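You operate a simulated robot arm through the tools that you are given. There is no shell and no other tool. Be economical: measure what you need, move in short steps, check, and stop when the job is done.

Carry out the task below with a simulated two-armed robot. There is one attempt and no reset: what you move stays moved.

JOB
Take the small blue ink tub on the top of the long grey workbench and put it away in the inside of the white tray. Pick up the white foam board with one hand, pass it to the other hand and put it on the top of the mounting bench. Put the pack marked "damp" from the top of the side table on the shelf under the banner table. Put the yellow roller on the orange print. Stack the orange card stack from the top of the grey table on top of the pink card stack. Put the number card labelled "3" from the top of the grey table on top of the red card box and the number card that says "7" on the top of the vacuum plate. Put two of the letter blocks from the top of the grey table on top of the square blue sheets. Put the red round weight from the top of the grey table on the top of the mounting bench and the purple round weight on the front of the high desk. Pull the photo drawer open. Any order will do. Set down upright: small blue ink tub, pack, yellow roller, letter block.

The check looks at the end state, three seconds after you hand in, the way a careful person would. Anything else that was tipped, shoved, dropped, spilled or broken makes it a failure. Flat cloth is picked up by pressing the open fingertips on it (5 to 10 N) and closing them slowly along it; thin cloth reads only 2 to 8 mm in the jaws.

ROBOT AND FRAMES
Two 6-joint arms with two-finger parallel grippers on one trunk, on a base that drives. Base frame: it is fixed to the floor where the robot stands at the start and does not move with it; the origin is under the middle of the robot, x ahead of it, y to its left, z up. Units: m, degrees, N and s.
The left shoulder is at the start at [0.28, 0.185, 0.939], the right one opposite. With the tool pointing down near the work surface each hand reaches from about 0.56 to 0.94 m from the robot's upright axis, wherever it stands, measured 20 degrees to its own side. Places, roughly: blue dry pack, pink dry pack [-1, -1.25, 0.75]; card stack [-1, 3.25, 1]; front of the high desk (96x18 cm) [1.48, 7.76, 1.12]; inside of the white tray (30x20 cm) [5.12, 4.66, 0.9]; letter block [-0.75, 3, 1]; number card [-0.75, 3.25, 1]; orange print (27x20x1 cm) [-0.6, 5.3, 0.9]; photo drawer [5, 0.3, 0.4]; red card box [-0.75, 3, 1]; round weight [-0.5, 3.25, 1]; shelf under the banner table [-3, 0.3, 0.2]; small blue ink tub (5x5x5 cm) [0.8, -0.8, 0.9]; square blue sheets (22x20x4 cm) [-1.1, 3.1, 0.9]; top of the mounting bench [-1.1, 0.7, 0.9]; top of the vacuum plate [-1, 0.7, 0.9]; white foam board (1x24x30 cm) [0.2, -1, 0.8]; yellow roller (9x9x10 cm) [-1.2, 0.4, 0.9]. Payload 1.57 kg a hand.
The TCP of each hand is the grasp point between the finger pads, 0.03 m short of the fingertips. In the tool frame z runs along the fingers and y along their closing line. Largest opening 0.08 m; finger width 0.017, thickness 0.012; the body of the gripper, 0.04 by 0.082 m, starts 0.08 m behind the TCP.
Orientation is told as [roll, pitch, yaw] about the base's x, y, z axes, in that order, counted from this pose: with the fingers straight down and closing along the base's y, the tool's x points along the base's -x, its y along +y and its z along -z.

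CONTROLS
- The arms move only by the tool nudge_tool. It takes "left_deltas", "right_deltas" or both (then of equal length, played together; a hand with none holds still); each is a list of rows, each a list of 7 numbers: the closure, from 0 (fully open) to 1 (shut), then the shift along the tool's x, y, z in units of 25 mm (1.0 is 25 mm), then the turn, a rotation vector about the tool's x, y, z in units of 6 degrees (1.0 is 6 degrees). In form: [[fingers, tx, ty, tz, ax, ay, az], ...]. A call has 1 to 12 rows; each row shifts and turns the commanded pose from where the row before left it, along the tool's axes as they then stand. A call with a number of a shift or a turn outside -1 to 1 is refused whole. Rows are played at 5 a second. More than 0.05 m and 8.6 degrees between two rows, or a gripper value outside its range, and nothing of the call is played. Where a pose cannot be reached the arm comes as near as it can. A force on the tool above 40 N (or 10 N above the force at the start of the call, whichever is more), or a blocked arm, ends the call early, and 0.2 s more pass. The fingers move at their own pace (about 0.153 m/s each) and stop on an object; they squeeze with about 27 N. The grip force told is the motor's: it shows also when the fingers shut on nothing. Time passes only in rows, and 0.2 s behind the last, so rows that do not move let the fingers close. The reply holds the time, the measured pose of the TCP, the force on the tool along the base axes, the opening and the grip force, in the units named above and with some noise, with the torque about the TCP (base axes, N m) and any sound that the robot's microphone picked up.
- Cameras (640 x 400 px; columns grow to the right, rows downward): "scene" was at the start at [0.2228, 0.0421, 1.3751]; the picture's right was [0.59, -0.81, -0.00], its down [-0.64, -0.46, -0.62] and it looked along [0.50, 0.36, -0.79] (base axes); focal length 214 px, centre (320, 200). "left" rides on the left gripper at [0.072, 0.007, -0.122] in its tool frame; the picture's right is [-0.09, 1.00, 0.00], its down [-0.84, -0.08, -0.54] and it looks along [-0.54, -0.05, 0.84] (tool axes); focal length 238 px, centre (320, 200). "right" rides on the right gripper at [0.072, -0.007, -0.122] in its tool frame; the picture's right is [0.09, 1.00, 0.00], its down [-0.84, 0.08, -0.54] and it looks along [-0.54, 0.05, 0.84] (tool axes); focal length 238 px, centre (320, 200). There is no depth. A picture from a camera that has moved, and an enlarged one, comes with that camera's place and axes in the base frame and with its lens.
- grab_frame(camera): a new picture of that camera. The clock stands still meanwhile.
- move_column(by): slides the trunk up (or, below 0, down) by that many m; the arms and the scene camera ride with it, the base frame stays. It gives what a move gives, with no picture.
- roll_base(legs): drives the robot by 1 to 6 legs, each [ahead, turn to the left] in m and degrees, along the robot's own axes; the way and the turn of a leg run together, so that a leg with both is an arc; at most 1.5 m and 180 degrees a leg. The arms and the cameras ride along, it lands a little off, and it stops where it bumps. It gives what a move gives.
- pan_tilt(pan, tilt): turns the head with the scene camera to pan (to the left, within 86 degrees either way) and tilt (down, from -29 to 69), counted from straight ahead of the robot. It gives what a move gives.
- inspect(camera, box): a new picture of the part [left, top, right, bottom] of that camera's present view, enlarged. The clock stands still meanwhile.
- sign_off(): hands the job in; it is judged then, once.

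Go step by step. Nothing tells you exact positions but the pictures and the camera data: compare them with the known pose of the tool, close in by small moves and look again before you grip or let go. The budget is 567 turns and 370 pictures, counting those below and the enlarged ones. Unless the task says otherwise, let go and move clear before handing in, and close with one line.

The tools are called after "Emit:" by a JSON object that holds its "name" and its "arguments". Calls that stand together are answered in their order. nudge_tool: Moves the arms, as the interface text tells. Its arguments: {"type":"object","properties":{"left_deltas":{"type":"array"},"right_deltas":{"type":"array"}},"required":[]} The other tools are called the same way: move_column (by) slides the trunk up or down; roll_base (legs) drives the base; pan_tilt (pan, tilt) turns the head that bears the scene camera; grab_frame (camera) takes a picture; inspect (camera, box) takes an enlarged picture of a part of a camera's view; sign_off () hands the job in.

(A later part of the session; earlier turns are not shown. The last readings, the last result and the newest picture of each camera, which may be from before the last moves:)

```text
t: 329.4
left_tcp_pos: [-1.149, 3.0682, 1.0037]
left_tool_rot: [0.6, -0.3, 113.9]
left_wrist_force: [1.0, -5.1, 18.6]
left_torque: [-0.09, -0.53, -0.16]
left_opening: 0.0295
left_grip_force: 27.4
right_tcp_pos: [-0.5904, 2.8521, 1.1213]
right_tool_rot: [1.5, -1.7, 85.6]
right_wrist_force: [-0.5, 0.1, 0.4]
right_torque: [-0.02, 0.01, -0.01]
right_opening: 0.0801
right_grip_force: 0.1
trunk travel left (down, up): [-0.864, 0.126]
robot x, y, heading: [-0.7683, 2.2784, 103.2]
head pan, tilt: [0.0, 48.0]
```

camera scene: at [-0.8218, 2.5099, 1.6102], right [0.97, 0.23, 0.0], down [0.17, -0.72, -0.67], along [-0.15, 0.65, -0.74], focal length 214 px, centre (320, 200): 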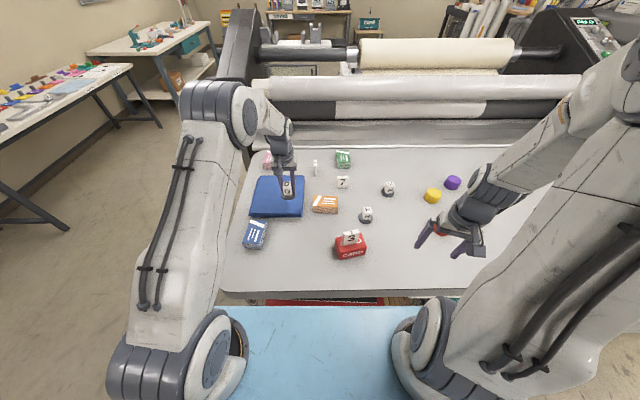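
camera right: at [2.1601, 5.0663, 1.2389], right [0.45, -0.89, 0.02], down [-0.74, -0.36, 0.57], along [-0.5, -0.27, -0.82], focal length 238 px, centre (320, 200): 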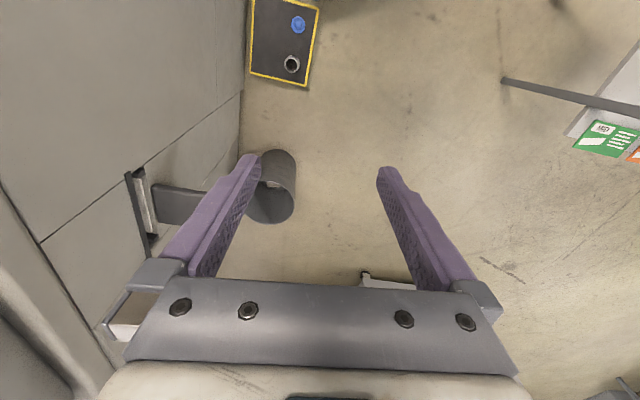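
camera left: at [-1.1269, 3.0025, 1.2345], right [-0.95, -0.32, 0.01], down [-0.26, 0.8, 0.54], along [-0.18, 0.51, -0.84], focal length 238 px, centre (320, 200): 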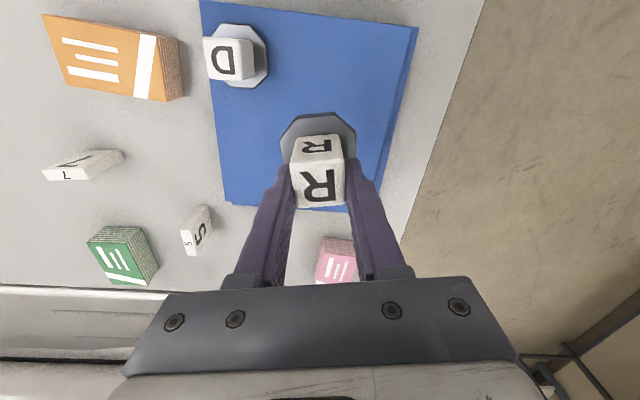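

Contact. Release and rise.

Emit:
{"name": "nudge_tool", "arguments": {"left_deltas": [[1, 0, 0, -0.1, 0, 0, 0], [0.6, 0, 0, 0, 0, 0, 0], [0.35, 0, 0, 0, 0, 0, 0], [0.35, 0, 0, 0, 0, 0, 0], [0.35, 0, 0, -0.5, 0, 0, 0], [0.35, 0, 0, -1, 0, 0, 0], [0, 0, 0, -1, 0, 0, 0], [0, 0, 0, -1, 0, 0, 0], [0, 0, 0, -0.5, 0, 0, 0]]}}

Emit:
{"name": "grab_frame", "arguments": {"camera": "left"}}

Emit:
{"name": "inspect", "arguments": {"camera": "scene", "box": [220, 130, 480, 290]}}

```text
t: 331.4
left_tcp_pos: [-1.1477, 3.0687, 1.102]
left_tool_rot: [0.4, -0.1, 113.9]
left_wrist_force: [0.3, -0.6, -0.3]
left_torque: [0.0, 0.0, 0.03]
left_opening: 0.0802
left_grip_force: 0.1
right_tcp_pos: [-0.5897, 2.8534, 1.1208]
right_tool_rot: [1.4, -1.7, 85.7]
right_wrist_force: [0.6, 0.0, -0.4]
right_torque: [0.03, -0.03, 0.03]
right_opening: 0.0798
right_grip_force: 0.0
trunk travel left (down, up): [-0.864, 0.126]
robot x, y, heading: [-0.7685, 2.2821, 102.9]
head pan, tilt: [0.0, 48.0]
```

```text
273 pictures are left
camera left: at [-1.125, 3.0016, 1.2246], right [-0.95, -0.32, 0.01], down [-0.26, 0.8, 0.54], along [-0.18, 0.51, -0.84], focal length 238 px, centre (320, 200)
```

left: 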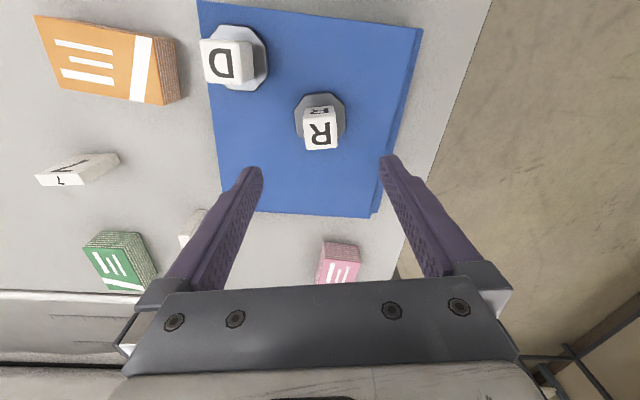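

```text
2.46 times, centred on (350, 210) of scene
camera zoom: at [-0.8217, 2.5096, 1.6103], right [0.97, 0.23, 0.0], down [0.17, -0.72, -0.67], along [-0.15, 0.65, -0.74], focal length 528 px, centre (246, 175)
```

zoom: 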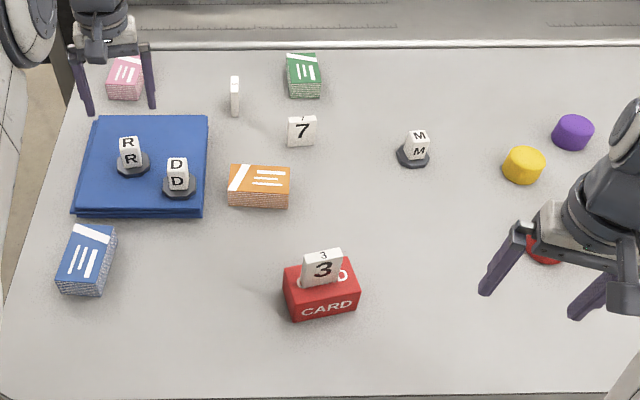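

Both letter blocks stand on the sheets. Next: take the red weight with the right hand (it will go to the mounting bench). Move the right hand above it.

Emit:
{"name": "nudge_tool", "arguments": {"right_deltas": [[0, -0.99, -0.44, 0, 0, 0.28, 0], [0, -0.99, -0.44, 0, 0, 0, 0], [0, -0.99, -0.44, 0, 0, 0, 0], [0, -0.99, -0.44, 0, 0, 0, 0], [0, -0.99, -0.44, 0, 0, 0, 0], [0, -0.99, -0.44, 0, 0, 0, 0], [0, -0.99, -0.44, 0, 0, 0, 0], [0, -0.99, -0.44, 0, 0, 0, 0], [0, -0.99, -0.44, 0, 0, 0, 0]]}}

Emit:
{"name": "grab_frame", "arguments": {"camera": "right"}}

```text
t: 333.4
left_tcp_pos: [-1.1485, 3.0685, 1.1019]
left_tool_rot: [0.4, 0.0, 113.9]
left_wrist_force: [-1.1, -0.2, -0.8]
left_torque: [-0.01, -0.01, 0.0]
left_opening: 0.08
left_grip_force: 0.1
right_tcp_pos: [-0.4759, 3.0671, 1.1191]
right_tool_rot: [1.3, -0.1, 85.7]
right_wrist_force: [0.6, -0.3, -0.4]
right_torque: [0.01, 0.02, 0.03]
right_opening: 0.0802
right_grip_force: 0.0
trunk travel left (down, up): [-0.864, 0.126]
robot x, y, heading: [-0.7645, 2.2814, 103.1]
head pan, tilt: [0.0, 48.0]
```

```text
271 pictures are left
camera right: at [-0.473, 2.9947, 1.2398], right [-1.0, -0.02, 0.02], down [0.0, 0.84, 0.54], along [-0.03, 0.54, -0.84], focal length 238 px, centre (320, 200)
```

right: 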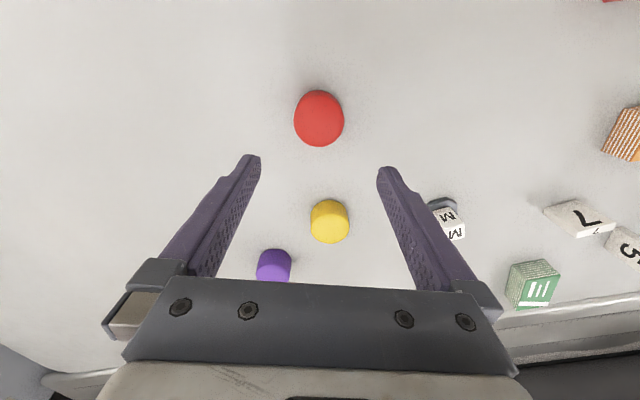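

Emit:
{"name": "nudge_tool", "arguments": {"right_deltas": [[0, 0, 0.15, 1, 0, 0, 0], [0, 0, 0, 1, 0, 0, 0], [0, 0, 0, 1, 0, 0, 0], [0, 0, 0, 1, 0, 0, 0]]}}

Emit:
{"name": "grab_frame", "arguments": {"camera": "right"}}

```text
t: 334.4
left_tcp_pos: [-1.1472, 3.0682, 1.1019]
left_tool_rot: [0.4, 0.0, 113.9]
left_wrist_force: [-0.5, 0.0, -0.3]
left_torque: [-0.02, 0.01, -0.02]
left_opening: 0.0802
left_grip_force: 0.1
right_tcp_pos: [-0.4805, 3.0673, 1.0195]
right_tool_rot: [1.3, 0.0, 85.7]
right_wrist_force: [-0.2, -0.2, 0.7]
right_torque: [0.02, 0.05, -0.04]
right_opening: 0.08
right_grip_force: 0.0
trunk travel left (down, up): [-0.864, 0.126]
robot x, y, heading: [-0.7671, 2.2778, 103.2]
head pan, tilt: [0.0, 48.0]
```

```text
270 pictures are left
camera right: at [-0.4781, 2.9946, 1.1403], right [-1.0, -0.02, 0.02], down [0.0, 0.84, 0.54], along [-0.03, 0.54, -0.84], focal length 238 px, centre (320, 200)
```

right: 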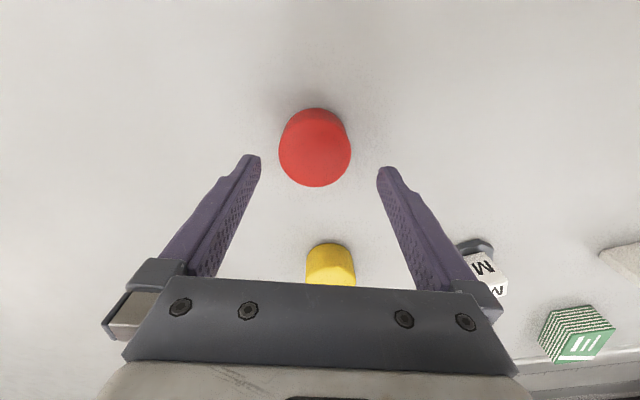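

Emit:
{"name": "nudge_tool", "arguments": {"right_deltas": [[0, 0, 0, 1, 0, 0, 0], [0, 0, 0, 0.9, 0, 0, 0], [0, 0, 0, 0.5, 0, 0, 0]]}}

Emit:
{"name": "grab_frame", "arguments": {"camera": "right"}}

```text
t: 335.2
left_tcp_pos: [-1.1486, 3.0682, 1.1007]
left_tool_rot: [0.3, 0.1, 113.9]
left_wrist_force: [0.2, 0.0, 0.0]
left_torque: [0.03, -0.01, -0.02]
left_opening: 0.0801
left_grip_force: 0.1
right_tcp_pos: [-0.4833, 3.0703, 0.9588]
right_tool_rot: [1.3, 0.1, 85.6]
right_wrist_force: [0.9, -0.1, -0.7]
right_torque: [0.01, 0.0, 0.04]
right_opening: 0.0802
right_grip_force: 0.1
trunk travel left (down, up): [-0.864, 0.126]
robot x, y, heading: [-0.7713, 2.2793, 103.4]
head pan, tilt: [0.0, 48.0]
```

```text
269 pictures are left
camera right: at [-0.4804, 2.9969, 1.0798], right [-1.0, -0.02, 0.02], down [0.0, 0.84, 0.54], along [-0.03, 0.54, -0.84], focal length 238 px, centre (320, 200)
```

right: 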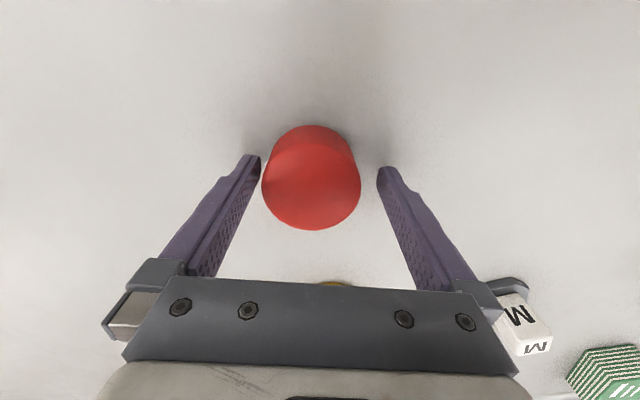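

Emit:
{"name": "nudge_tool", "arguments": {"right_deltas": [[0, 0, -0.2, 0.1, 0, 0, 0], [0.2, 0, 0, 0, 0, 0, 0], [1, 0, 0, 0, 0, 0, 0], [1, 0, 0, 0, 0, 0, 0], [1, 0, 0, -0.3, 0, 0, 0], [1, 0, 0, -0.5, 0, 0, 0], [1, 0, 0, -0.8, 0, 0, 0], [1, 0, 0, -0.8, 0, 0, 0], [1, 0, 0, -0.8, 0, 0, 0]]}}

Emit:
{"name": "grab_frame", "arguments": {"camera": "right"}}

```text
t: 337.2
left_tcp_pos: [-1.1486, 3.0676, 1.1013]
left_tool_rot: [0.4, -0.1, 113.9]
left_wrist_force: [0.8, -0.2, 0.8]
left_torque: [0.02, 0.02, 0.0]
left_opening: 0.0799
left_grip_force: 0.1
right_tcp_pos: [-0.4752, 3.0682, 1.0356]
right_tool_rot: [1.3, -0.1, 85.7]
right_wrist_force: [0.4, -0.1, -3.4]
right_torque: [0.02, 0.01, -0.06]
right_opening: 0.0588
right_grip_force: 27.4
trunk travel left (down, up): [-0.864, 0.126]
robot x, y, heading: [-0.7699, 2.2777, 103.4]
head pan, tilt: [0.0, 48.0]
```

```text
268 pictures are left
camera right: at [-0.4731, 2.9952, 1.1567], right [-1.0, -0.02, 0.02], down [0.0, 0.84, 0.54], along [-0.03, 0.54, -0.84], focal length 238 px, centre (320, 200)
```

right: 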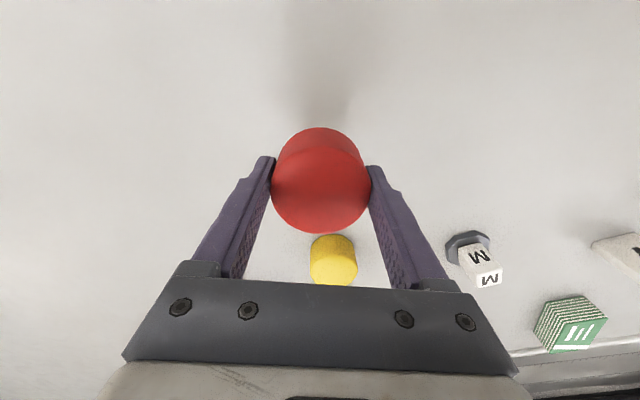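

Red weight held. Retract the right hand a bit while the left hand turns 90° for the orange stack.

Emit:
{"name": "nudge_tool", "arguments": {"right_deltas": [[1, 0, 0, -0.8, 0, 0, 0], [1, 0, 0, -0.8, 0, 0, 0], [1, 0, 0, -0.8, 0, 0, 0], [1, 0, 0, -0.8, 0, 0, 0], [1, 0.8, 0, 0, 0, 0, 0], [1, 0.8, 0, 0, 0, 0, 0], [1, 0.8, 0, 0, 0, 0, 0], [1, 0.8, 0, 0, 0, 0, 0], [1, 0.8, 0, 0, 0, 0, 0], [1, 0.8, 0, 0, 0, 0, 0], [1, 0.8, 0, 0, 0, 0, 0], [1, 0.8, 0, 0, 0, 0, 0]], "left_deltas": [[0, 0, 0, -0.6, 0, 0, 1], [0, 0, 0, -0.6, 0, 0, 1], [0, 0, 0, 0, 0, 0, 1], [0, 0, 0, 0, 0, 0, 1], [0, 0, 0, 0, 0, 0, 1], [0, 0, 0, 0, 0, 0, 1], [0, 0, 0, 0, 0, 0, 1], [0, 0, 0, 0, 0, 0, 1], [0, 0, 0, 0, 0, 0, 1], [0, 0, 0, 0, 0, 0, 1], [0, 0, 0, 0, 0, 0, 1], [0, 0, 0, 0, 0, 0, 1]]}}

```text
t: 339.8
left_tcp_pos: [-1.1487, 3.0682, 1.1329]
left_tool_rot: [0.1, 0.3, 41.7]
left_wrist_force: [0.2, 0.5, -0.1]
left_torque: [0.0, 0.01, 0.01]
left_opening: 0.0799
left_grip_force: 0.0
right_tcp_pos: [-0.4858, 2.908, 1.1155]
right_tool_rot: [1.2, 0.0, 85.6]
right_wrist_force: [0.0, -0.5, -4.2]
right_torque: [-0.01, -0.03, -0.04]
right_opening: 0.0591
right_grip_force: 26.5
trunk travel left (down, up): [-0.864, 0.126]
robot x, y, heading: [-0.7643, 2.2788, 103.1]
head pan, tilt: [0.0, 48.0]
```

Emit:
{"name": "nudge_tool", "arguments": {"left_deltas": [[0, 0, 0, 0, 0, 0, 1], [0, 0, 0, 0, 0, 0, 1], [0, 0, 0, 0, 0, 0, 1], [0, 0, 0, 0, 0, 0, 1], [0, 0, 0, 0, 0, 0, 0.6], [0, -0.98, -0.32, 0, 0, 0, 0], [0, -0.98, -0.32, 0, 0, 0, 0], [0, -0.98, -0.32, 0, 0, 0, 0], [0, -0.98, -0.32, 0, 0, 0, 0], [0, -0.98, -0.32, 0, 0, 0, 0], [0, -0.98, -0.32, 0, 0, 0, 0], [0, -0.98, -0.32, 0, 0, 0, 0]]}}

Emit:
{"name": "grab_frame", "arguments": {"camera": "left"}}

```text
t: 342.4
left_tcp_pos: [-0.9681, 3.0558, 1.132]
left_tool_rot: [0.0, 0.5, 14.3]
left_wrist_force: [0.6, 0.4, -0.2]
left_torque: [0.02, -0.01, -0.03]
left_opening: 0.08
left_grip_force: 0.2
right_tcp_pos: [-0.4866, 2.9082, 1.1151]
right_tool_rot: [1.2, 0.0, 85.7]
right_wrist_force: [-0.1, 0.3, -3.4]
right_torque: [0.02, 0.0, 0.03]
right_opening: 0.0585
right_grip_force: 27.2
trunk travel left (down, up): [-0.864, 0.126]
robot x, y, heading: [-0.7715, 2.2788, 103.3]
head pan, tilt: [0.0, 48.0]
```

```text
267 pictures are left
camera left: at [-1.0394, 3.047, 1.2552], right [-0.16, 0.99, 0.0], down [0.83, 0.13, 0.54], along [0.53, 0.08, -0.84], focal length 238 px, centre (320, 200)
```

left: 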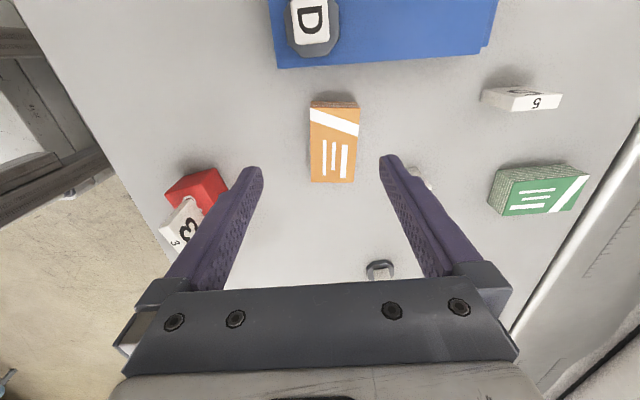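

Emit:
{"name": "nudge_tool", "arguments": {"left_deltas": [[0, -0.8, 0.24, 0, 0, 0, 0], [0, -0.76, 0.23, 0, 0, 0, 0], [0, 0, 0, 1, 0, 0, 0], [0, 0, 0, 1, 0, 0, 0], [0, 0, 0, 1, 0, 0, 0], [0, 0, 0, 1, 0, 0, 0], [0, 0, 0, 0.6, 0, 0, 0]]}}

Emit:
{"name": "grab_frame", "arguments": {"camera": "left"}}

```text
t: 344.0
left_tcp_pos: [-0.9349, 3.0757, 1.0171]
left_tool_rot: [-0.1, 0.4, 14.3]
left_wrist_force: [0.0, -0.9, 0.5]
left_torque: [0.03, 0.0, 0.0]
left_opening: 0.0801
left_grip_force: 0.1
right_tcp_pos: [-0.4862, 2.9087, 1.1154]
right_tool_rot: [1.2, 0.0, 85.7]
right_wrist_force: [-0.8, 0.3, -4.0]
right_torque: [0.01, -0.01, 0.02]
right_opening: 0.0586
right_grip_force: 26.6
trunk travel left (down, up): [-0.864, 0.126]
robot x, y, heading: [-0.7692, 2.279, 103.0]
head pan, tilt: [0.0, 48.0]
```

```text
266 pictures are left
camera left: at [-1.0056, 3.0675, 1.1398], right [-0.16, 0.99, 0.0], down [0.83, 0.13, 0.54], along [0.53, 0.08, -0.84], focal length 238 px, centre (320, 200)
```

left: 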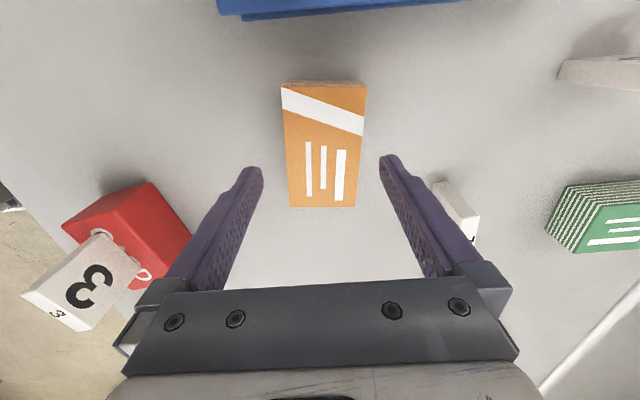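

Emit:
{"name": "nudge_tool", "arguments": {"left_deltas": [[0, 0.1, 0.18, 1, 0, 0, 0], [0, 0, 0, 1, 0, 0, 0], [0, 0, 0, 0.45, 0, 0, 0], [0.2, 0, 0, 0, 0, 0, 0], [1, 0, 0, 0, 0, 0, 0], [1, 0, 0, 0, 0, 0, 0], [1, 0, 0, 0, 0, 0, 0]]}}

Emit:
{"name": "grab_frame", "arguments": {"camera": "left"}}

```text
t: 345.6
left_tcp_pos: [-0.9391, 3.0807, 0.9554]
left_tool_rot: [0.0, 0.4, 14.3]
left_wrist_force: [0.1, 0.2, -0.1]
left_torque: [0.04, -0.04, 0.01]
left_opening: 0.0616
left_grip_force: 26.9
right_tcp_pos: [-0.4864, 2.9077, 1.1145]
right_tool_rot: [1.3, -0.1, 85.7]
right_wrist_force: [0.1, 0.4, -3.1]
right_torque: [-0.01, 0.01, 0.02]
right_opening: 0.0584
right_grip_force: 26.4
trunk travel left (down, up): [-0.864, 0.126]
robot x, y, heading: [-0.7668, 2.2801, 103.3]
head pan, tilt: [0.0, 48.0]
```

```text
265 pictures are left
camera left: at [-1.0094, 3.0702, 1.0787], right [-0.16, 0.99, 0.0], down [0.83, 0.13, 0.54], along [0.53, 0.08, -0.84], focal length 238 px, centre (320, 200)
```

left: 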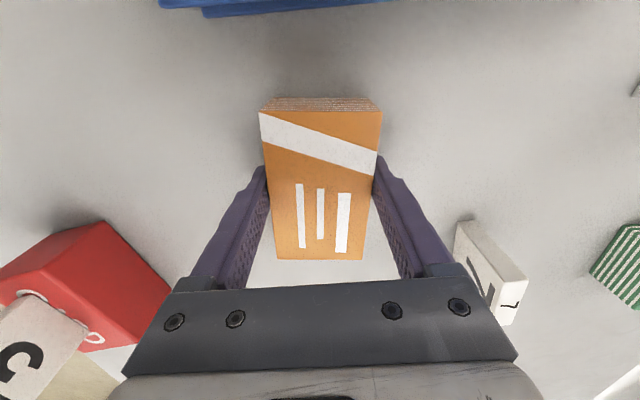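

Orange gripped (62 mm). Lift and retract, then drive to the west side of the table.

Emit:
{"name": "nudge_tool", "arguments": {"left_deltas": [[1, 0, 0, -0.4, 0, 0, 0], [1, 0, 0, -0.8, 0, 0, 0], [1, 0, 0, -1, 0, 0, 0], [1, 0, 0, -1, 0, 0, 0], [1, 0, 0, -1, 0, 0, 0], [1, 0, 0, -1, 0, 0, 0], [1, 0, 0, -1, 0, 0, 0], [1, 0, 0, -0.8, 0, 0, 0], [1, 0, -0.8, 0, 0, 0, 0], [1, 0, -0.8, 0, 0, 0, 0], [1, 0, -0.8, 0, 0, 0, 0], [1, 0, -0.8, 0, 0, 0, 0]]}}

Emit:
{"name": "roll_base", "arguments": {"legs": [[-0.35, 0], [0, 90], [1.1, 0], [0, -90]]}}

Emit:
{"name": "pan_tilt", "arguments": {"pan": -20, "tilt": 30}}

Emit:
{"name": "grab_frame", "arguments": {"camera": "scene"}}

```text
t: 348.2
left_tcp_pos: [-0.9169, 3.004, 1.1294]
left_tool_rot: [-0.1, 0.4, 14.3]
left_wrist_force: [-0.1, -0.3, -1.7]
left_torque: [-0.01, 0.04, 0.0]
left_opening: 0.0613
left_grip_force: 27.2
right_tcp_pos: [-0.4863, 2.9081, 1.1154]
right_tool_rot: [1.3, -0.1, 85.6]
right_wrist_force: [0.1, 0.6, -3.6]
right_torque: [-0.01, 0.0, 0.0]
right_opening: 0.0585
right_grip_force: 27.4
trunk travel left (down, up): [-0.864, 0.126]
robot x, y, heading: [-0.7701, 2.282, 103.1]
head pan, tilt: [0.0, 48.0]
```

```text
t: 363.4
left_tcp_pos: [-1.9071, 2.4274, 1.1297]
left_tool_rot: [-0.1, 0.4, 13.5]
left_wrist_force: [-0.7, 0.5, -1.8]
left_torque: [-0.02, 0.01, -0.02]
left_opening: 0.0609
left_grip_force: 27.2
right_tcp_pos: [-1.4759, 2.3276, 1.1144]
right_tool_rot: [1.2, 0.0, 85.0]
right_wrist_force: [0.1, -0.3, -3.0]
right_torque: [-0.01, 0.0, -0.01]
right_opening: 0.0586
right_grip_force: 26.6
trunk travel left (down, up): [-0.864, 0.126]
robot x, y, heading: [-1.7649, 1.7016, 102.4]
head pan, tilt: [0.0, 48.0]
```

```text
t: 364.2
left_tcp_pos: [-1.9061, 2.427, 1.131]
left_tool_rot: [-0.1, 0.4, 13.6]
left_wrist_force: [-0.8, 0.0, -2.6]
left_torque: [-0.02, 0.0, 0.02]
left_opening: 0.0604
left_grip_force: 27.2
right_tcp_pos: [-1.476, 2.3259, 1.1148]
right_tool_rot: [1.2, 0.0, 85.0]
right_wrist_force: [0.0, -0.5, -3.5]
right_torque: [-0.01, 0.01, 0.02]
right_opening: 0.0584
right_grip_force: 27.2
trunk travel left (down, up): [-0.864, 0.126]
robot x, y, heading: [-1.7684, 1.7008, 102.4]
head pan, tilt: [-20.0, 30.0]
```

```text
264 pictures are left
camera scene: at [-1.7885, 1.9442, 1.637], right [0.99, -0.13, 0.0], down [-0.07, -0.5, -0.87], along [0.11, 0.86, -0.5], focal length 214 px, centre (320, 200)
```

scene: 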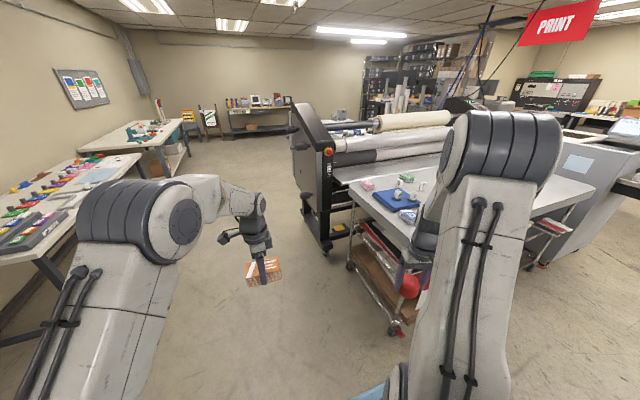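

The laminator's tower stands just north of the west side, so I'll place orange from the southwest corner instead, heading about 40°.

Emit:
{"name": "roll_base", "arguments": {"legs": [[0, -10.5], [1.0, 0], [0, -50]]}}

Emit:
{"name": "pan_tilt", "arguments": {"pan": 5, "tilt": 45}}

Emit:
{"name": "grab_frame", "arguments": {"camera": "scene"}}

Emit:
{"name": "grab_frame", "arguments": {"camera": "left"}}

```text
t: 372.3
left_tcp_pos: [-1.2411, 3.1822, 1.1296]
left_tool_rot: [-0.1, 0.4, -46.4]
left_wrist_force: [0.2, 0.0, -1.3]
left_torque: [-0.01, -0.01, 0.01]
left_opening: 0.0601
left_grip_force: 26.9
right_tcp_pos: [-1.1124, 2.7595, 1.1143]
right_tool_rot: [1.3, 0.1, 25.0]
right_wrist_force: [0.3, 0.4, -3.0]
right_torque: [-0.01, 0.02, -0.01]
right_opening: 0.0587
right_grip_force: 27.2
trunk travel left (down, up): [-0.864, 0.126]
robot x, y, heading: [-1.7983, 2.6981, 42.3]
head pan, tilt: [-20.0, 30.0]
```

```text
t: 373.2
left_tcp_pos: [-1.2407, 3.1812, 1.1306]
left_tool_rot: [-0.1, 0.4, -46.4]
left_wrist_force: [-0.5, 0.1, -1.3]
left_torque: [-0.03, 0.0, 0.02]
left_opening: 0.0602
left_grip_force: 26.7
right_tcp_pos: [-1.1131, 2.7601, 1.1148]
right_tool_rot: [1.3, 0.0, 24.9]
right_wrist_force: [-1.1, -1.3, -3.2]
right_torque: [-0.02, 0.03, 0.0]
right_opening: 0.0586
right_grip_force: 25.9
trunk travel left (down, up): [-0.864, 0.126]
robot x, y, heading: [-1.8027, 2.6972, 42.3]
head pan, tilt: [5.0, 45.0]
```

```text
263 pictures are left
camera scene: at [-1.6249, 2.8645, 1.6145], right [0.74, -0.68, 0.0], down [-0.48, -0.52, -0.71], along [0.48, 0.52, -0.71], focal length 214 px, centre (320, 200)
```

scene: 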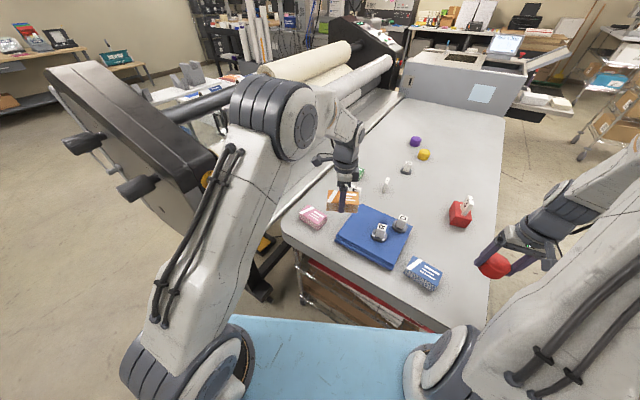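

```text
262 pictures are left
camera left: at [-1.2852, 3.2403, 1.2528], right [0.78, 0.62, 0.0], down [0.52, -0.66, 0.54], along [0.33, -0.42, -0.84], focal length 238 px, centre (320, 200)
```

left: 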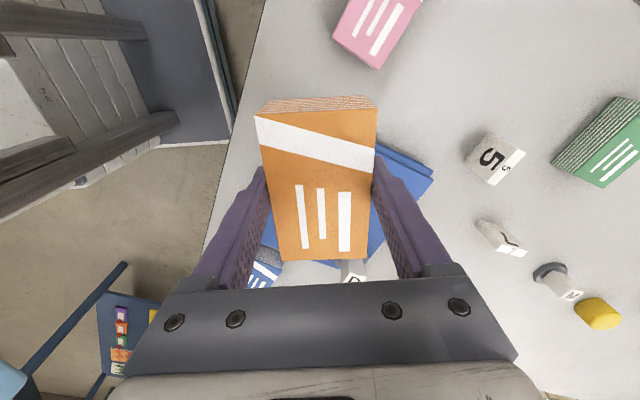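

Emit:
{"name": "inspect", "arguments": {"camera": "scene", "box": [270, 170, 430, 290]}}

```text
3.33 times, centred on (350, 230) of scene
camera zoom: at [-1.6249, 2.8645, 1.6145], right [0.74, -0.68, 0.0], down [-0.48, -0.52, -0.71], along [0.48, 0.52, -0.71], focal length 715 px, centre (220, 100)
```

zoom: 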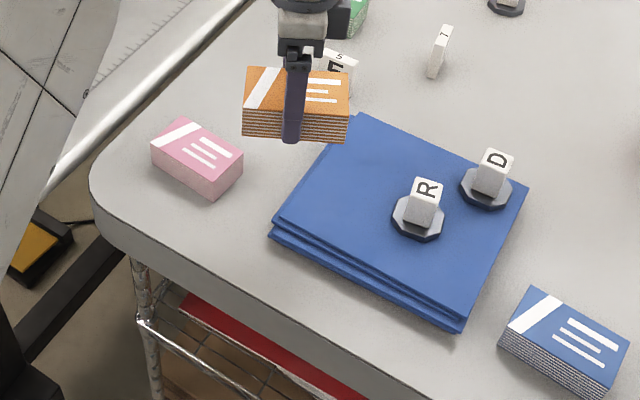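

Pink centre is about (-1.257,3.305), its short side along (0.98,0.21). Rotate the orange to match and move above it.

Emit:
{"name": "nudge_tool", "arguments": {"left_deltas": [[1, 0, 0, 0, 0, 0, 0.9], [1, 0, 0, 0, 0, 0, 0.9], [1, 0, 0, 0, 0, 0, 0.9], [1, 0, 0, 0, 0, 0, 0.9], [1, 0, 0, 0, 0, 0, 0.9], [1, 0, 0, 0, 0, 0, 0.8], [1, 0.83, 0.06, 0, 0, 0, 0], [1, 0.83, 0.06, 0, 0, 0, 0], [1, 0.83, 0.06, 0, 0, 0, 0], [1, 0.83, 0.06, 0, 0, 0, 0], [1, 0.83, 0.06, 0, 0, 0, 0], [1, 0.83, 0.06, 0, 0, 0, 0]]}}

Emit:
{"name": "inspect", "arguments": {"camera": "scene", "box": [260, 150, 420, 270]}}

Emit:
{"name": "grab_frame", "arguments": {"camera": "left"}}

```text
t: 375.8
left_tcp_pos: [-1.2577, 3.3056, 1.1307]
left_tool_rot: [-0.3, 0.3, -78.2]
left_wrist_force: [-0.6, -0.2, -1.1]
left_torque: [0.03, -0.03, -0.02]
left_opening: 0.06
left_grip_force: 26.9
right_tcp_pos: [-1.1132, 2.7603, 1.1158]
right_tool_rot: [1.3, 0.0, 25.0]
right_wrist_force: [0.4, -0.2, -3.0]
right_torque: [-0.02, -0.01, 0.02]
right_opening: 0.0586
right_grip_force: 27.2
trunk travel left (down, up): [-0.864, 0.126]
robot x, y, heading: [-1.7986, 2.7006, 42.5]
head pan, tilt: [5.0, 45.0]
```

```text
3.33 times, centred on (340, 210) of scene
camera zoom: at [-1.625, 2.8645, 1.6144], right [0.74, -0.68, 0.0], down [-0.48, -0.52, -0.71], along [0.48, 0.52, -0.71], focal length 715 px, centre (253, 167)
```

zoom: 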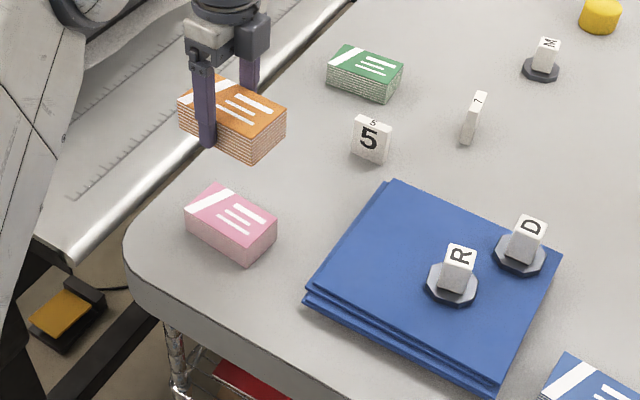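

```text
259 pictures are left
camera left: at [-1.2658, 3.3788, 1.2534], right [0.99, 0.11, 0.0], down [0.1, -0.84, 0.54], along [0.06, -0.53, -0.84], focal length 238 px, centre (320, 200)
```

left: 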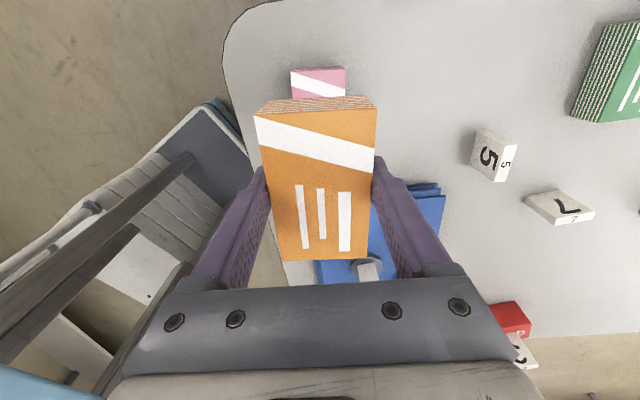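

Emit:
{"name": "nudge_tool", "arguments": {"left_deltas": [[1, 0.3, 0, 0.8, 0, 0, 0], [1, 0, 0, 0.8, 0, 0, 0], [1, 0, 0, 0.8, 0, 0, 0], [1, 0, 0, 0.8, 0, 0, 0], [1, 0, 0, 0.6, 0, 0, 0], [1, 0, 0, 0.3, 0, 0, 0]]}}

Emit:
{"name": "inspect", "arguments": {"camera": "scene", "box": [260, 150, 420, 270]}}

```text
t: 377.2
left_tcp_pos: [-1.2601, 3.3136, 1.0278]
left_tool_rot: [-0.2, 0.4, -78.2]
left_wrist_force: [-0.4, 0.1, -1.5]
left_torque: [0.02, 0.02, 0.01]
left_opening: 0.0599
left_grip_force: 27.2
right_tcp_pos: [-1.112, 2.76, 1.1141]
right_tool_rot: [1.4, 0.0, 25.0]
right_wrist_force: [0.1, -0.6, -3.4]
right_torque: [-0.05, 0.01, -0.02]
right_opening: 0.0587
right_grip_force: 26.7
trunk travel left (down, up): [-0.864, 0.126]
robot x, y, heading: [-1.8022, 2.6946, 42.3]
head pan, tilt: [5.0, 45.0]
```

```text
3.33 times, centred on (340, 210) of scene
camera zoom: at [-1.625, 2.8646, 1.6144], right [0.74, -0.68, 0.0], down [-0.48, -0.52, -0.71], along [0.48, 0.52, -0.71], focal length 715 px, centre (253, 167)
```

zoom: 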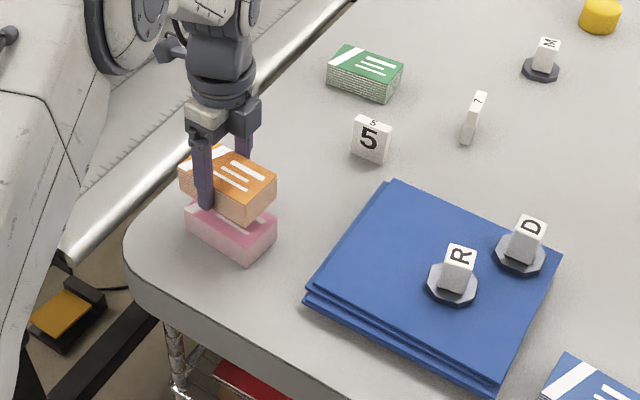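

Emit:
{"name": "nudge_tool", "arguments": {"left_deltas": [[1, 0, 0, 0.7, 0, 0, 0], [1, 0, 0, 0.3, 0, 0, 0], [1, 0, 0, 0.2, 0, 0, 0], [1, 0, 0, 0.15, 0, 0, 0]]}}

Emit:
{"name": "inspect", "arguments": {"camera": "scene", "box": [270, 170, 370, 240]}}

```text
t: 378.2
left_tcp_pos: [-1.2583, 3.3154, 0.9953]
left_tool_rot: [-0.2, 0.4, -78.2]
left_wrist_force: [-1.8, -0.6, 5.9]
left_torque: [-0.04, -0.1, -0.05]
left_opening: 0.06
left_grip_force: 27.1
right_tcp_pos: [-1.1121, 2.7596, 1.116]
right_tool_rot: [1.2, 0.0, 25.1]
right_wrist_force: [-0.4, -0.8, -4.4]
right_torque: [0.01, 0.03, -0.03]
right_opening: 0.0585
right_grip_force: 26.6
trunk travel left (down, up): [-0.864, 0.126]
robot x, y, heading: [-1.8006, 2.7008, 42.3]
head pan, tilt: [5.0, 45.0]
```

```text
5.71 times, centred on (320, 205) of scene
camera zoom: at [-1.6254, 2.8642, 1.6147], right [0.74, -0.68, 0.0], down [-0.48, -0.52, -0.71], along [0.48, 0.52, -0.71], focal length 1226 px, centre (320, 171)
```

zoom: 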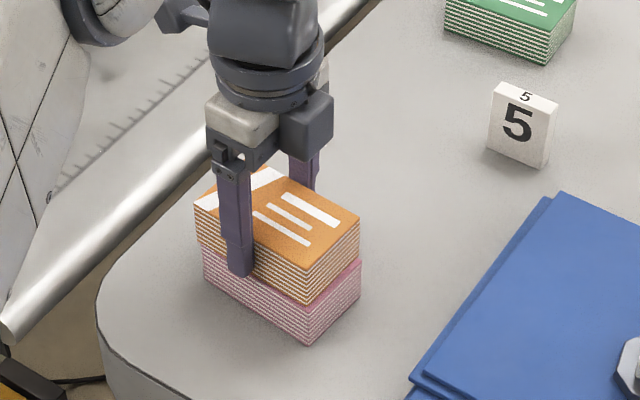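

Well stacked. Release and rise.

Emit:
{"name": "nudge_tool", "arguments": {"left_deltas": [[0.6, 0, 0, 0, 0, 0, 0], [0.12, 0, 0, 0, 0, 0, 0], [0.05, 0, 0, 0, 0, 0, 0], [0, 0, 0, -0.4, 0, 0, 0], [0, 0, 0, -1, 0, 0, 0], [0, 0, 0, -1, 0, 0, 0], [0, 0, 0, -1, 0, 0, 0], [0, 0, 0, -1, 0, 0, 0], [0, 0, 0, -1, 0, 0, 0]]}}

Emit:
{"name": "inspect", "arguments": {"camera": "scene", "box": [270, 170, 430, 290]}}

```text
t: 380.2
left_tcp_pos: [-1.259, 3.3166, 1.1287]
left_tool_rot: [-0.2, 0.3, -78.3]
left_wrist_force: [0.9, 0.7, 0.5]
left_torque: [0.03, 0.04, 0.04]
left_opening: 0.0802
left_grip_force: 0.1
right_tcp_pos: [-1.1131, 2.7597, 1.1144]
right_tool_rot: [1.3, 0.1, 25.0]
right_wrist_force: [-0.5, 0.2, -3.9]
right_torque: [-0.01, -0.01, 0.0]
right_opening: 0.0587
right_grip_force: 26.7
trunk travel left (down, up): [-0.864, 0.126]
robot x, y, heading: [-1.8039, 2.699, 42.5]
head pan, tilt: [5.0, 45.0]
```

```text
3.33 times, centred on (350, 230) of scene
camera zoom: at [-1.625, 2.8645, 1.6144], right [0.74, -0.68, 0.0], down [-0.48, -0.52, -0.71], along [0.48, 0.52, -0.71], focal length 715 px, centre (220, 100)
```

zoom: 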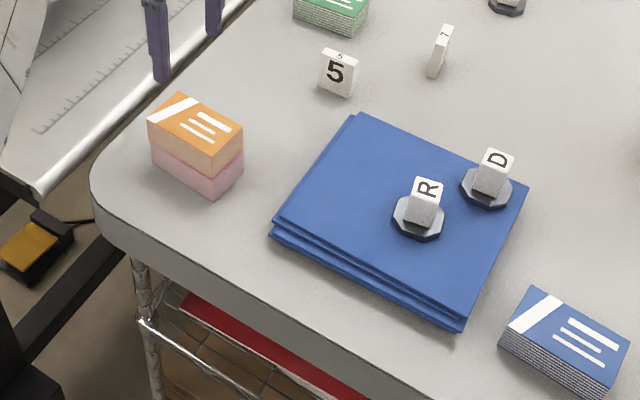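

Orange is stacked on pink. Retract and drive back to the south side to pick "7" with the left hand.

Emit:
{"name": "nudge_tool", "arguments": {"left_deltas": [[0, -0.6, -0.8, 0, 0, 0, 0], [0, -0.6, -0.8, 0, 0, 0, 0], [0, -0.6, -0.8, 0, 0, 0, 0], [0, -0.6, -0.8, 0, 0, 0, 0], [0, -0.6, -0.8, 0, 0, 0, 0]]}}

Emit:
{"name": "roll_base", "arguments": {"legs": [[-0.25, 0], [0, -112], [0.75, 0], [0, 80], [1.1, 0], [0, 85]]}}

Emit:
{"name": "pan_tilt", "arguments": {"pan": 0, "tilt": 48}}

Emit:
{"name": "grab_frame", "arguments": {"camera": "scene"}}

```text
t: 381.4
left_tcp_pos: [-1.3408, 3.2208, 1.1304]
left_tool_rot: [-0.2, 0.3, -78.2]
left_wrist_force: [0.0, -0.6, -0.1]
left_torque: [0.01, 0.01, 0.01]
left_opening: 0.08
left_grip_force: 0.1
right_tcp_pos: [-1.1121, 2.7603, 1.1144]
right_tool_rot: [1.3, 0.1, 25.0]
right_wrist_force: [-0.5, 0.0, -4.0]
right_torque: [0.0, 0.01, 0.01]
right_opening: 0.0587
right_grip_force: 26.6
trunk travel left (down, up): [-0.864, 0.126]
robot x, y, heading: [-1.8005, 2.6984, 42.5]
head pan, tilt: [5.0, 45.0]
```

```text
t: 404.0
left_tcp_pos: [-0.7822, 2.7017, 1.1286]
left_tool_rot: [-0.4, 0.4, -23.9]
left_wrist_force: [0.2, -0.5, 0.3]
left_torque: [-0.03, 0.01, 0.04]
left_opening: 0.0799
left_grip_force: 0.1
right_tcp_pos: [-0.2739, 2.6168, 1.1152]
right_tool_rot: [1.3, 0.0, 79.2]
right_wrist_force: [0.4, 0.8, -3.9]
right_torque: [-0.02, -0.02, -0.01]
right_opening: 0.0584
right_grip_force: 26.8
trunk travel left (down, up): [-0.864, 0.126]
robot x, y, heading: [-0.6209, 2.0251, 96.6]
head pan, tilt: [5.0, 45.0]
```

```text
t: 404.6
left_tcp_pos: [-0.7806, 2.7015, 1.1295]
left_tool_rot: [-0.2, 0.3, -23.9]
left_wrist_force: [0.2, -0.5, -0.2]
left_torque: [-0.02, 0.02, -0.01]
left_opening: 0.0798
left_grip_force: 0.1
right_tcp_pos: [-0.2743, 2.6165, 1.1141]
right_tool_rot: [1.3, 0.0, 79.1]
right_wrist_force: [-0.4, 0.1, -2.8]
right_torque: [-0.02, 0.05, 0.0]
right_opening: 0.0588
right_grip_force: 26.7
trunk travel left (down, up): [-0.864, 0.126]
robot x, y, heading: [-0.6261, 2.0231, 96.5]
head pan, tilt: [0.0, 48.0]
```

```text
255 pictures are left
camera scene: at [-0.6521, 2.2588, 1.6103], right [0.99, 0.12, 0.0], down [0.09, -0.74, -0.67], along [-0.08, 0.66, -0.74], focal length 214 px, centre (320, 200)
```

scene: 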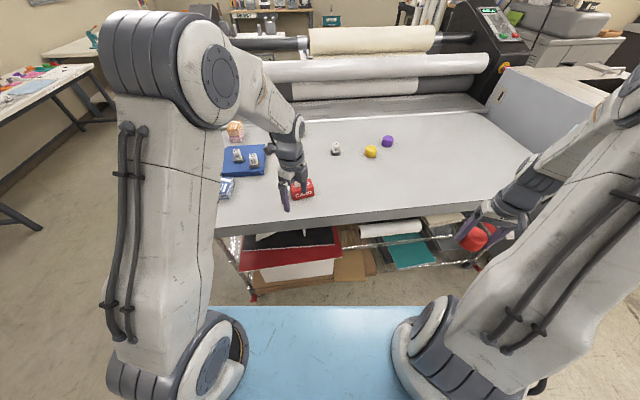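

Emit:
{"name": "nudge_tool", "arguments": {"left_deltas": [[0, 0, 0, 0, 0, 0, -1], [0, 0, 0, 0, 0, 0, -1], [0, 0, 0, 0, 0, 0, -1], [0, 0, 0, 0, 0, 0, -1], [0, 0, 0, 0, 0, 0, -1], [0, 0, 0, 0, 0, 0, -1], [0, 0, 0, 0, 0, 0, -1], [0, 0, 0, 0, 0, 0, -1], [0, 0, 0, 0, 0, 0, -1], [0, 0, 0, 0, 0, 0, -1], [0, 0, 0, 0, 0, 0, -1], [0, 0, 0, 0, 0, 0, -1]]}}

Emit:
{"name": "nudge_tool", "arguments": {"left_deltas": [[0, 0, 0, 0, 0, 0, -1], [0, 0, 0, 0, 0, 0, -1], [0, 0, 0, 0, 0, 0, -1], [0, 0, 0, 0, 0, 0, -1], [0, 0, 0, 0, 0, 0, -1], [0, 0, 0, 0, 0, 0, -1], [0, 0, 0, 0, 0, 0, -1], [0, 0, 0, 0, 0, 0, -1], [0, 0, 0, 0, 0, 0, -1], [0, 0, 0, 0, 0, 0, -0.8]]}}

Emit:
{"name": "roll_base", "arguments": {"legs": [[0.32, 0]]}}

Emit:
{"name": "grab_frame", "arguments": {"camera": "left"}}

```text
t: 407.2
left_tcp_pos: [-0.781, 2.7012, 1.1288]
left_tool_rot: [0.2, 0.3, 48.1]
left_wrist_force: [0.3, -0.1, -1.3]
left_torque: [0.02, 0.01, 0.0]
left_opening: 0.0798
left_grip_force: 0.1
right_tcp_pos: [-0.2738, 2.6154, 1.1152]
right_tool_rot: [1.2, 0.0, 79.2]
right_wrist_force: [0.2, 0.4, -3.9]
right_torque: [-0.02, -0.01, 0.02]
right_opening: 0.0583
right_grip_force: 27.2
trunk travel left (down, up): [-0.864, 0.126]
robot x, y, heading: [-0.6231, 2.0226, 96.5]
head pan, tilt: [0.0, 48.0]
```

```text
t: 409.4
left_tcp_pos: [-0.7809, 2.7008, 1.1293]
left_tool_rot: [0.4, 0.0, 106.9]
left_wrist_force: [0.5, -0.3, 1.0]
left_torque: [-0.03, 0.05, 0.01]
left_opening: 0.0798
left_grip_force: 0.0
right_tcp_pos: [-0.2737, 2.6168, 1.1151]
right_tool_rot: [1.3, -0.1, 79.2]
right_wrist_force: [-0.1, 0.7, -3.7]
right_torque: [-0.04, 0.04, -0.03]
right_opening: 0.0584
right_grip_force: 27.0
trunk travel left (down, up): [-0.864, 0.126]
robot x, y, heading: [-0.6296, 2.0243, 96.2]
head pan, tilt: [0.0, 48.0]
```

```text
t: 411.6
left_tcp_pos: [-0.8167, 3.0244, 1.1306]
left_tool_rot: [0.3, -0.1, 106.7]
left_wrist_force: [-0.1, 0.6, 0.9]
left_torque: [0.03, 0.02, -0.01]
left_opening: 0.0801
left_grip_force: 0.0
right_tcp_pos: [-0.3097, 2.9396, 1.1143]
right_tool_rot: [1.3, -0.1, 79.0]
right_wrist_force: [-0.7, -1.9, -3.9]
right_torque: [-0.02, -0.02, -0.02]
right_opening: 0.0581
right_grip_force: 27.2
trunk travel left (down, up): [-0.864, 0.126]
robot x, y, heading: [-0.6664, 2.3449, 96.3]
head pan, tilt: [0.0, 48.0]
```

```text
254 pictures are left
camera left: at [-0.8022, 2.9552, 1.252], right [-0.98, -0.2, 0.01], down [-0.16, 0.82, 0.54], along [-0.11, 0.53, -0.84], focal length 238 px, centre (320, 200)
```

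left: 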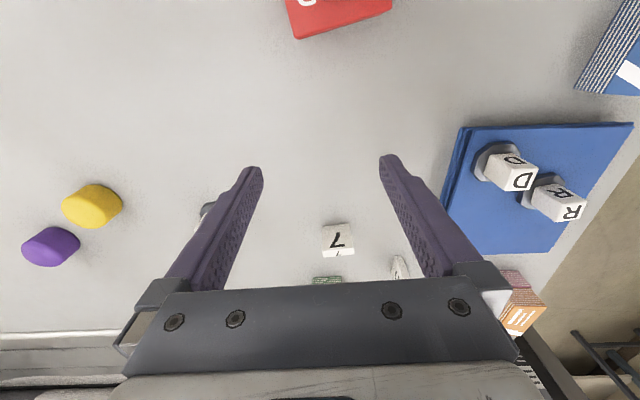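

Emit:
{"name": "nudge_tool", "arguments": {"left_deltas": [[0, -0.92, 0.06, 0, 0, 0, -0.5], [0, -0.92, 0.06, 0, 0, 0, -0.5], [0, -0.92, 0.06, 0, 0, 0, 0], [0, -0.92, 0.06, 0, 0, 0, 0], [0, -0.92, 0.06, 0, 0, 0, 0], [0, -0.92, 0.06, 0.4, 0, 0, 0], [0, -0.92, 0.06, 0.4, 0, 0, 0], [0, -0.92, 0.06, 0.4, 0, 0, 0], [0, -0.7, 0.0, 0.4, 0, 0, 0]]}}

Emit:
{"name": "grab_frame", "arguments": {"camera": "left"}}

```text
t: 413.6
left_tcp_pos: [-0.9027, 3.2063, 1.0909]
left_tool_rot: [0.5, 0.0, 112.7]
left_wrist_force: [-0.2, 0.5, -1.0]
left_torque: [0.02, 0.03, 0.0]
left_opening: 0.08
left_grip_force: 0.0
right_tcp_pos: [-0.309, 2.9379, 1.115]
right_tool_rot: [1.3, 0.0, 79.2]
right_wrist_force: [-0.7, -0.7, -3.8]
right_torque: [-0.02, 0.01, 0.02]
right_opening: 0.0583
right_grip_force: 26.6
trunk travel left (down, up): [-0.864, 0.126]
robot x, y, heading: [-0.6622, 2.3453, 96.4]
head pan, tilt: [0.0, 48.0]
```

```text
253 pictures are left
camera left: at [-0.881, 3.1389, 1.2126], right [-0.95, -0.3, 0.01], down [-0.25, 0.8, 0.54], along [-0.17, 0.52, -0.84], focal length 238 px, centre (320, 200)
```

left: 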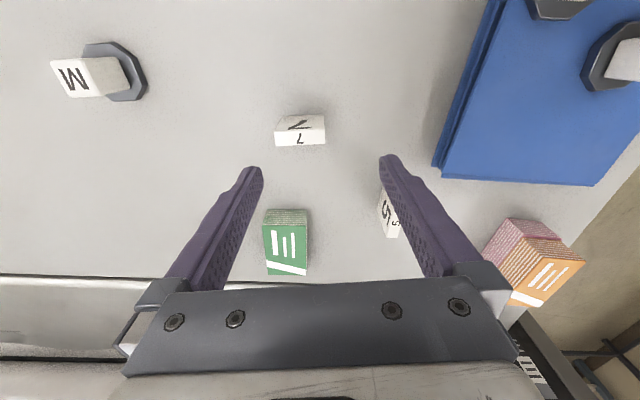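

Emit:
{"name": "nudge_tool", "arguments": {"left_deltas": [[0, -0.26, -0.8, 0.8, 0, 0, 0], [0, 0, 0, 1, 0, 0, 0], [0, 0, 0, 0.8, 0, 0, 0]]}}

Emit:
{"name": "grab_frame", "arguments": {"camera": "left"}}

```text
t: 414.4
left_tcp_pos: [-0.8872, 3.2202, 1.0248]
left_tool_rot: [0.4, 0.0, 112.7]
left_wrist_force: [0.5, 0.4, 0.1]
left_torque: [-0.01, 0.07, 0.01]
left_opening: 0.0802
left_grip_force: 0.1
right_tcp_pos: [-0.3111, 2.9382, 1.1143]
right_tool_rot: [1.4, 0.0, 79.1]
right_wrist_force: [-1.1, -0.2, -2.8]
right_torque: [-0.06, -0.01, -0.01]
right_opening: 0.0586
right_grip_force: 26.3
trunk travel left (down, up): [-0.864, 0.126]
robot x, y, heading: [-0.6627, 2.3497, 96.4]
head pan, tilt: [0.0, 48.0]
```

```text
252 pictures are left
camera left: at [-0.8649, 3.1528, 1.1477], right [-0.95, -0.3, 0.01], down [-0.25, 0.8, 0.54], along [-0.17, 0.52, -0.84], focal length 238 px, centre (320, 200)
```

left: 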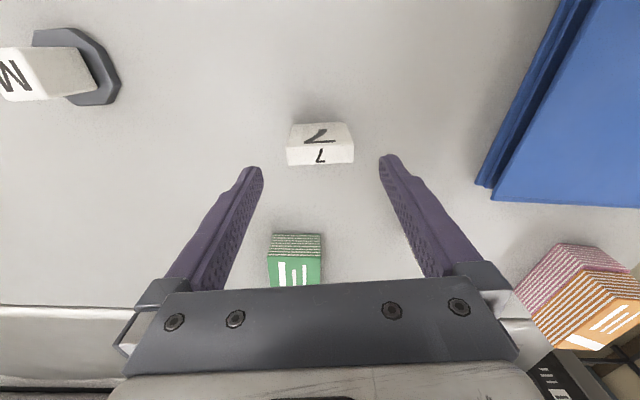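

Emit:
{"name": "nudge_tool", "arguments": {"left_deltas": [[0, 0, 0, 1, 0, 0, 0], [0, 0, 0, 1, 0, 0, 0], [0, 0, 0, 0.6, 0, 0, 0], [0.3, 0, 0, 0, 0, 0, 0], [1, 0, 0, 0, 0, 0, 0], [1, 0, 0, 0, 0, 0, 0], [1, 0, 0, 0, 0, 0, 0], [1, 0, 0, -0.3, 0, 0, 0], [1, 0, 0, -0.6, 0, 0, 0], [1, 0, 0, -1, 0, 0, 0], [1, 0, 0, -1, 0, 0, 0], [1, 0, 0, -1, 0, 0, 0]]}}

Emit:
{"name": "grab_frame", "arguments": {"camera": "left"}}

```text
t: 417.0
left_tcp_pos: [-0.8862, 3.2189, 1.0571]
left_tool_rot: [0.5, 0.0, 112.8]
left_wrist_force: [0.1, 0.1, 0.0]
left_torque: [0.0, 0.02, -0.02]
left_opening: 0.0496
left_grip_force: 27.2
right_tcp_pos: [-0.3085, 2.9389, 1.1151]
right_tool_rot: [1.3, -0.1, 79.1]
right_wrist_force: [0.7, -0.6, -3.5]
right_torque: [-0.03, 0.01, 0.03]
right_opening: 0.0586
right_grip_force: 27.0
trunk travel left (down, up): [-0.864, 0.126]
robot x, y, heading: [-0.6646, 2.3445, 96.4]
head pan, tilt: [0.0, 48.0]
```

```text
251 pictures are left
camera left: at [-0.8641, 3.1518, 1.1794], right [-0.95, -0.3, 0.01], down [-0.25, 0.8, 0.54], along [-0.17, 0.51, -0.84], focal length 238 px, centre (320, 200)
```

left: 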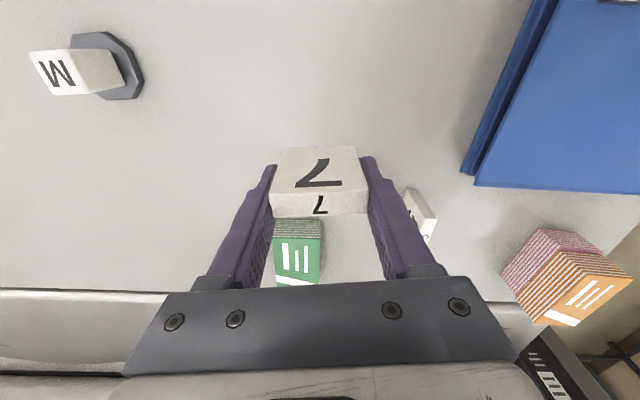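

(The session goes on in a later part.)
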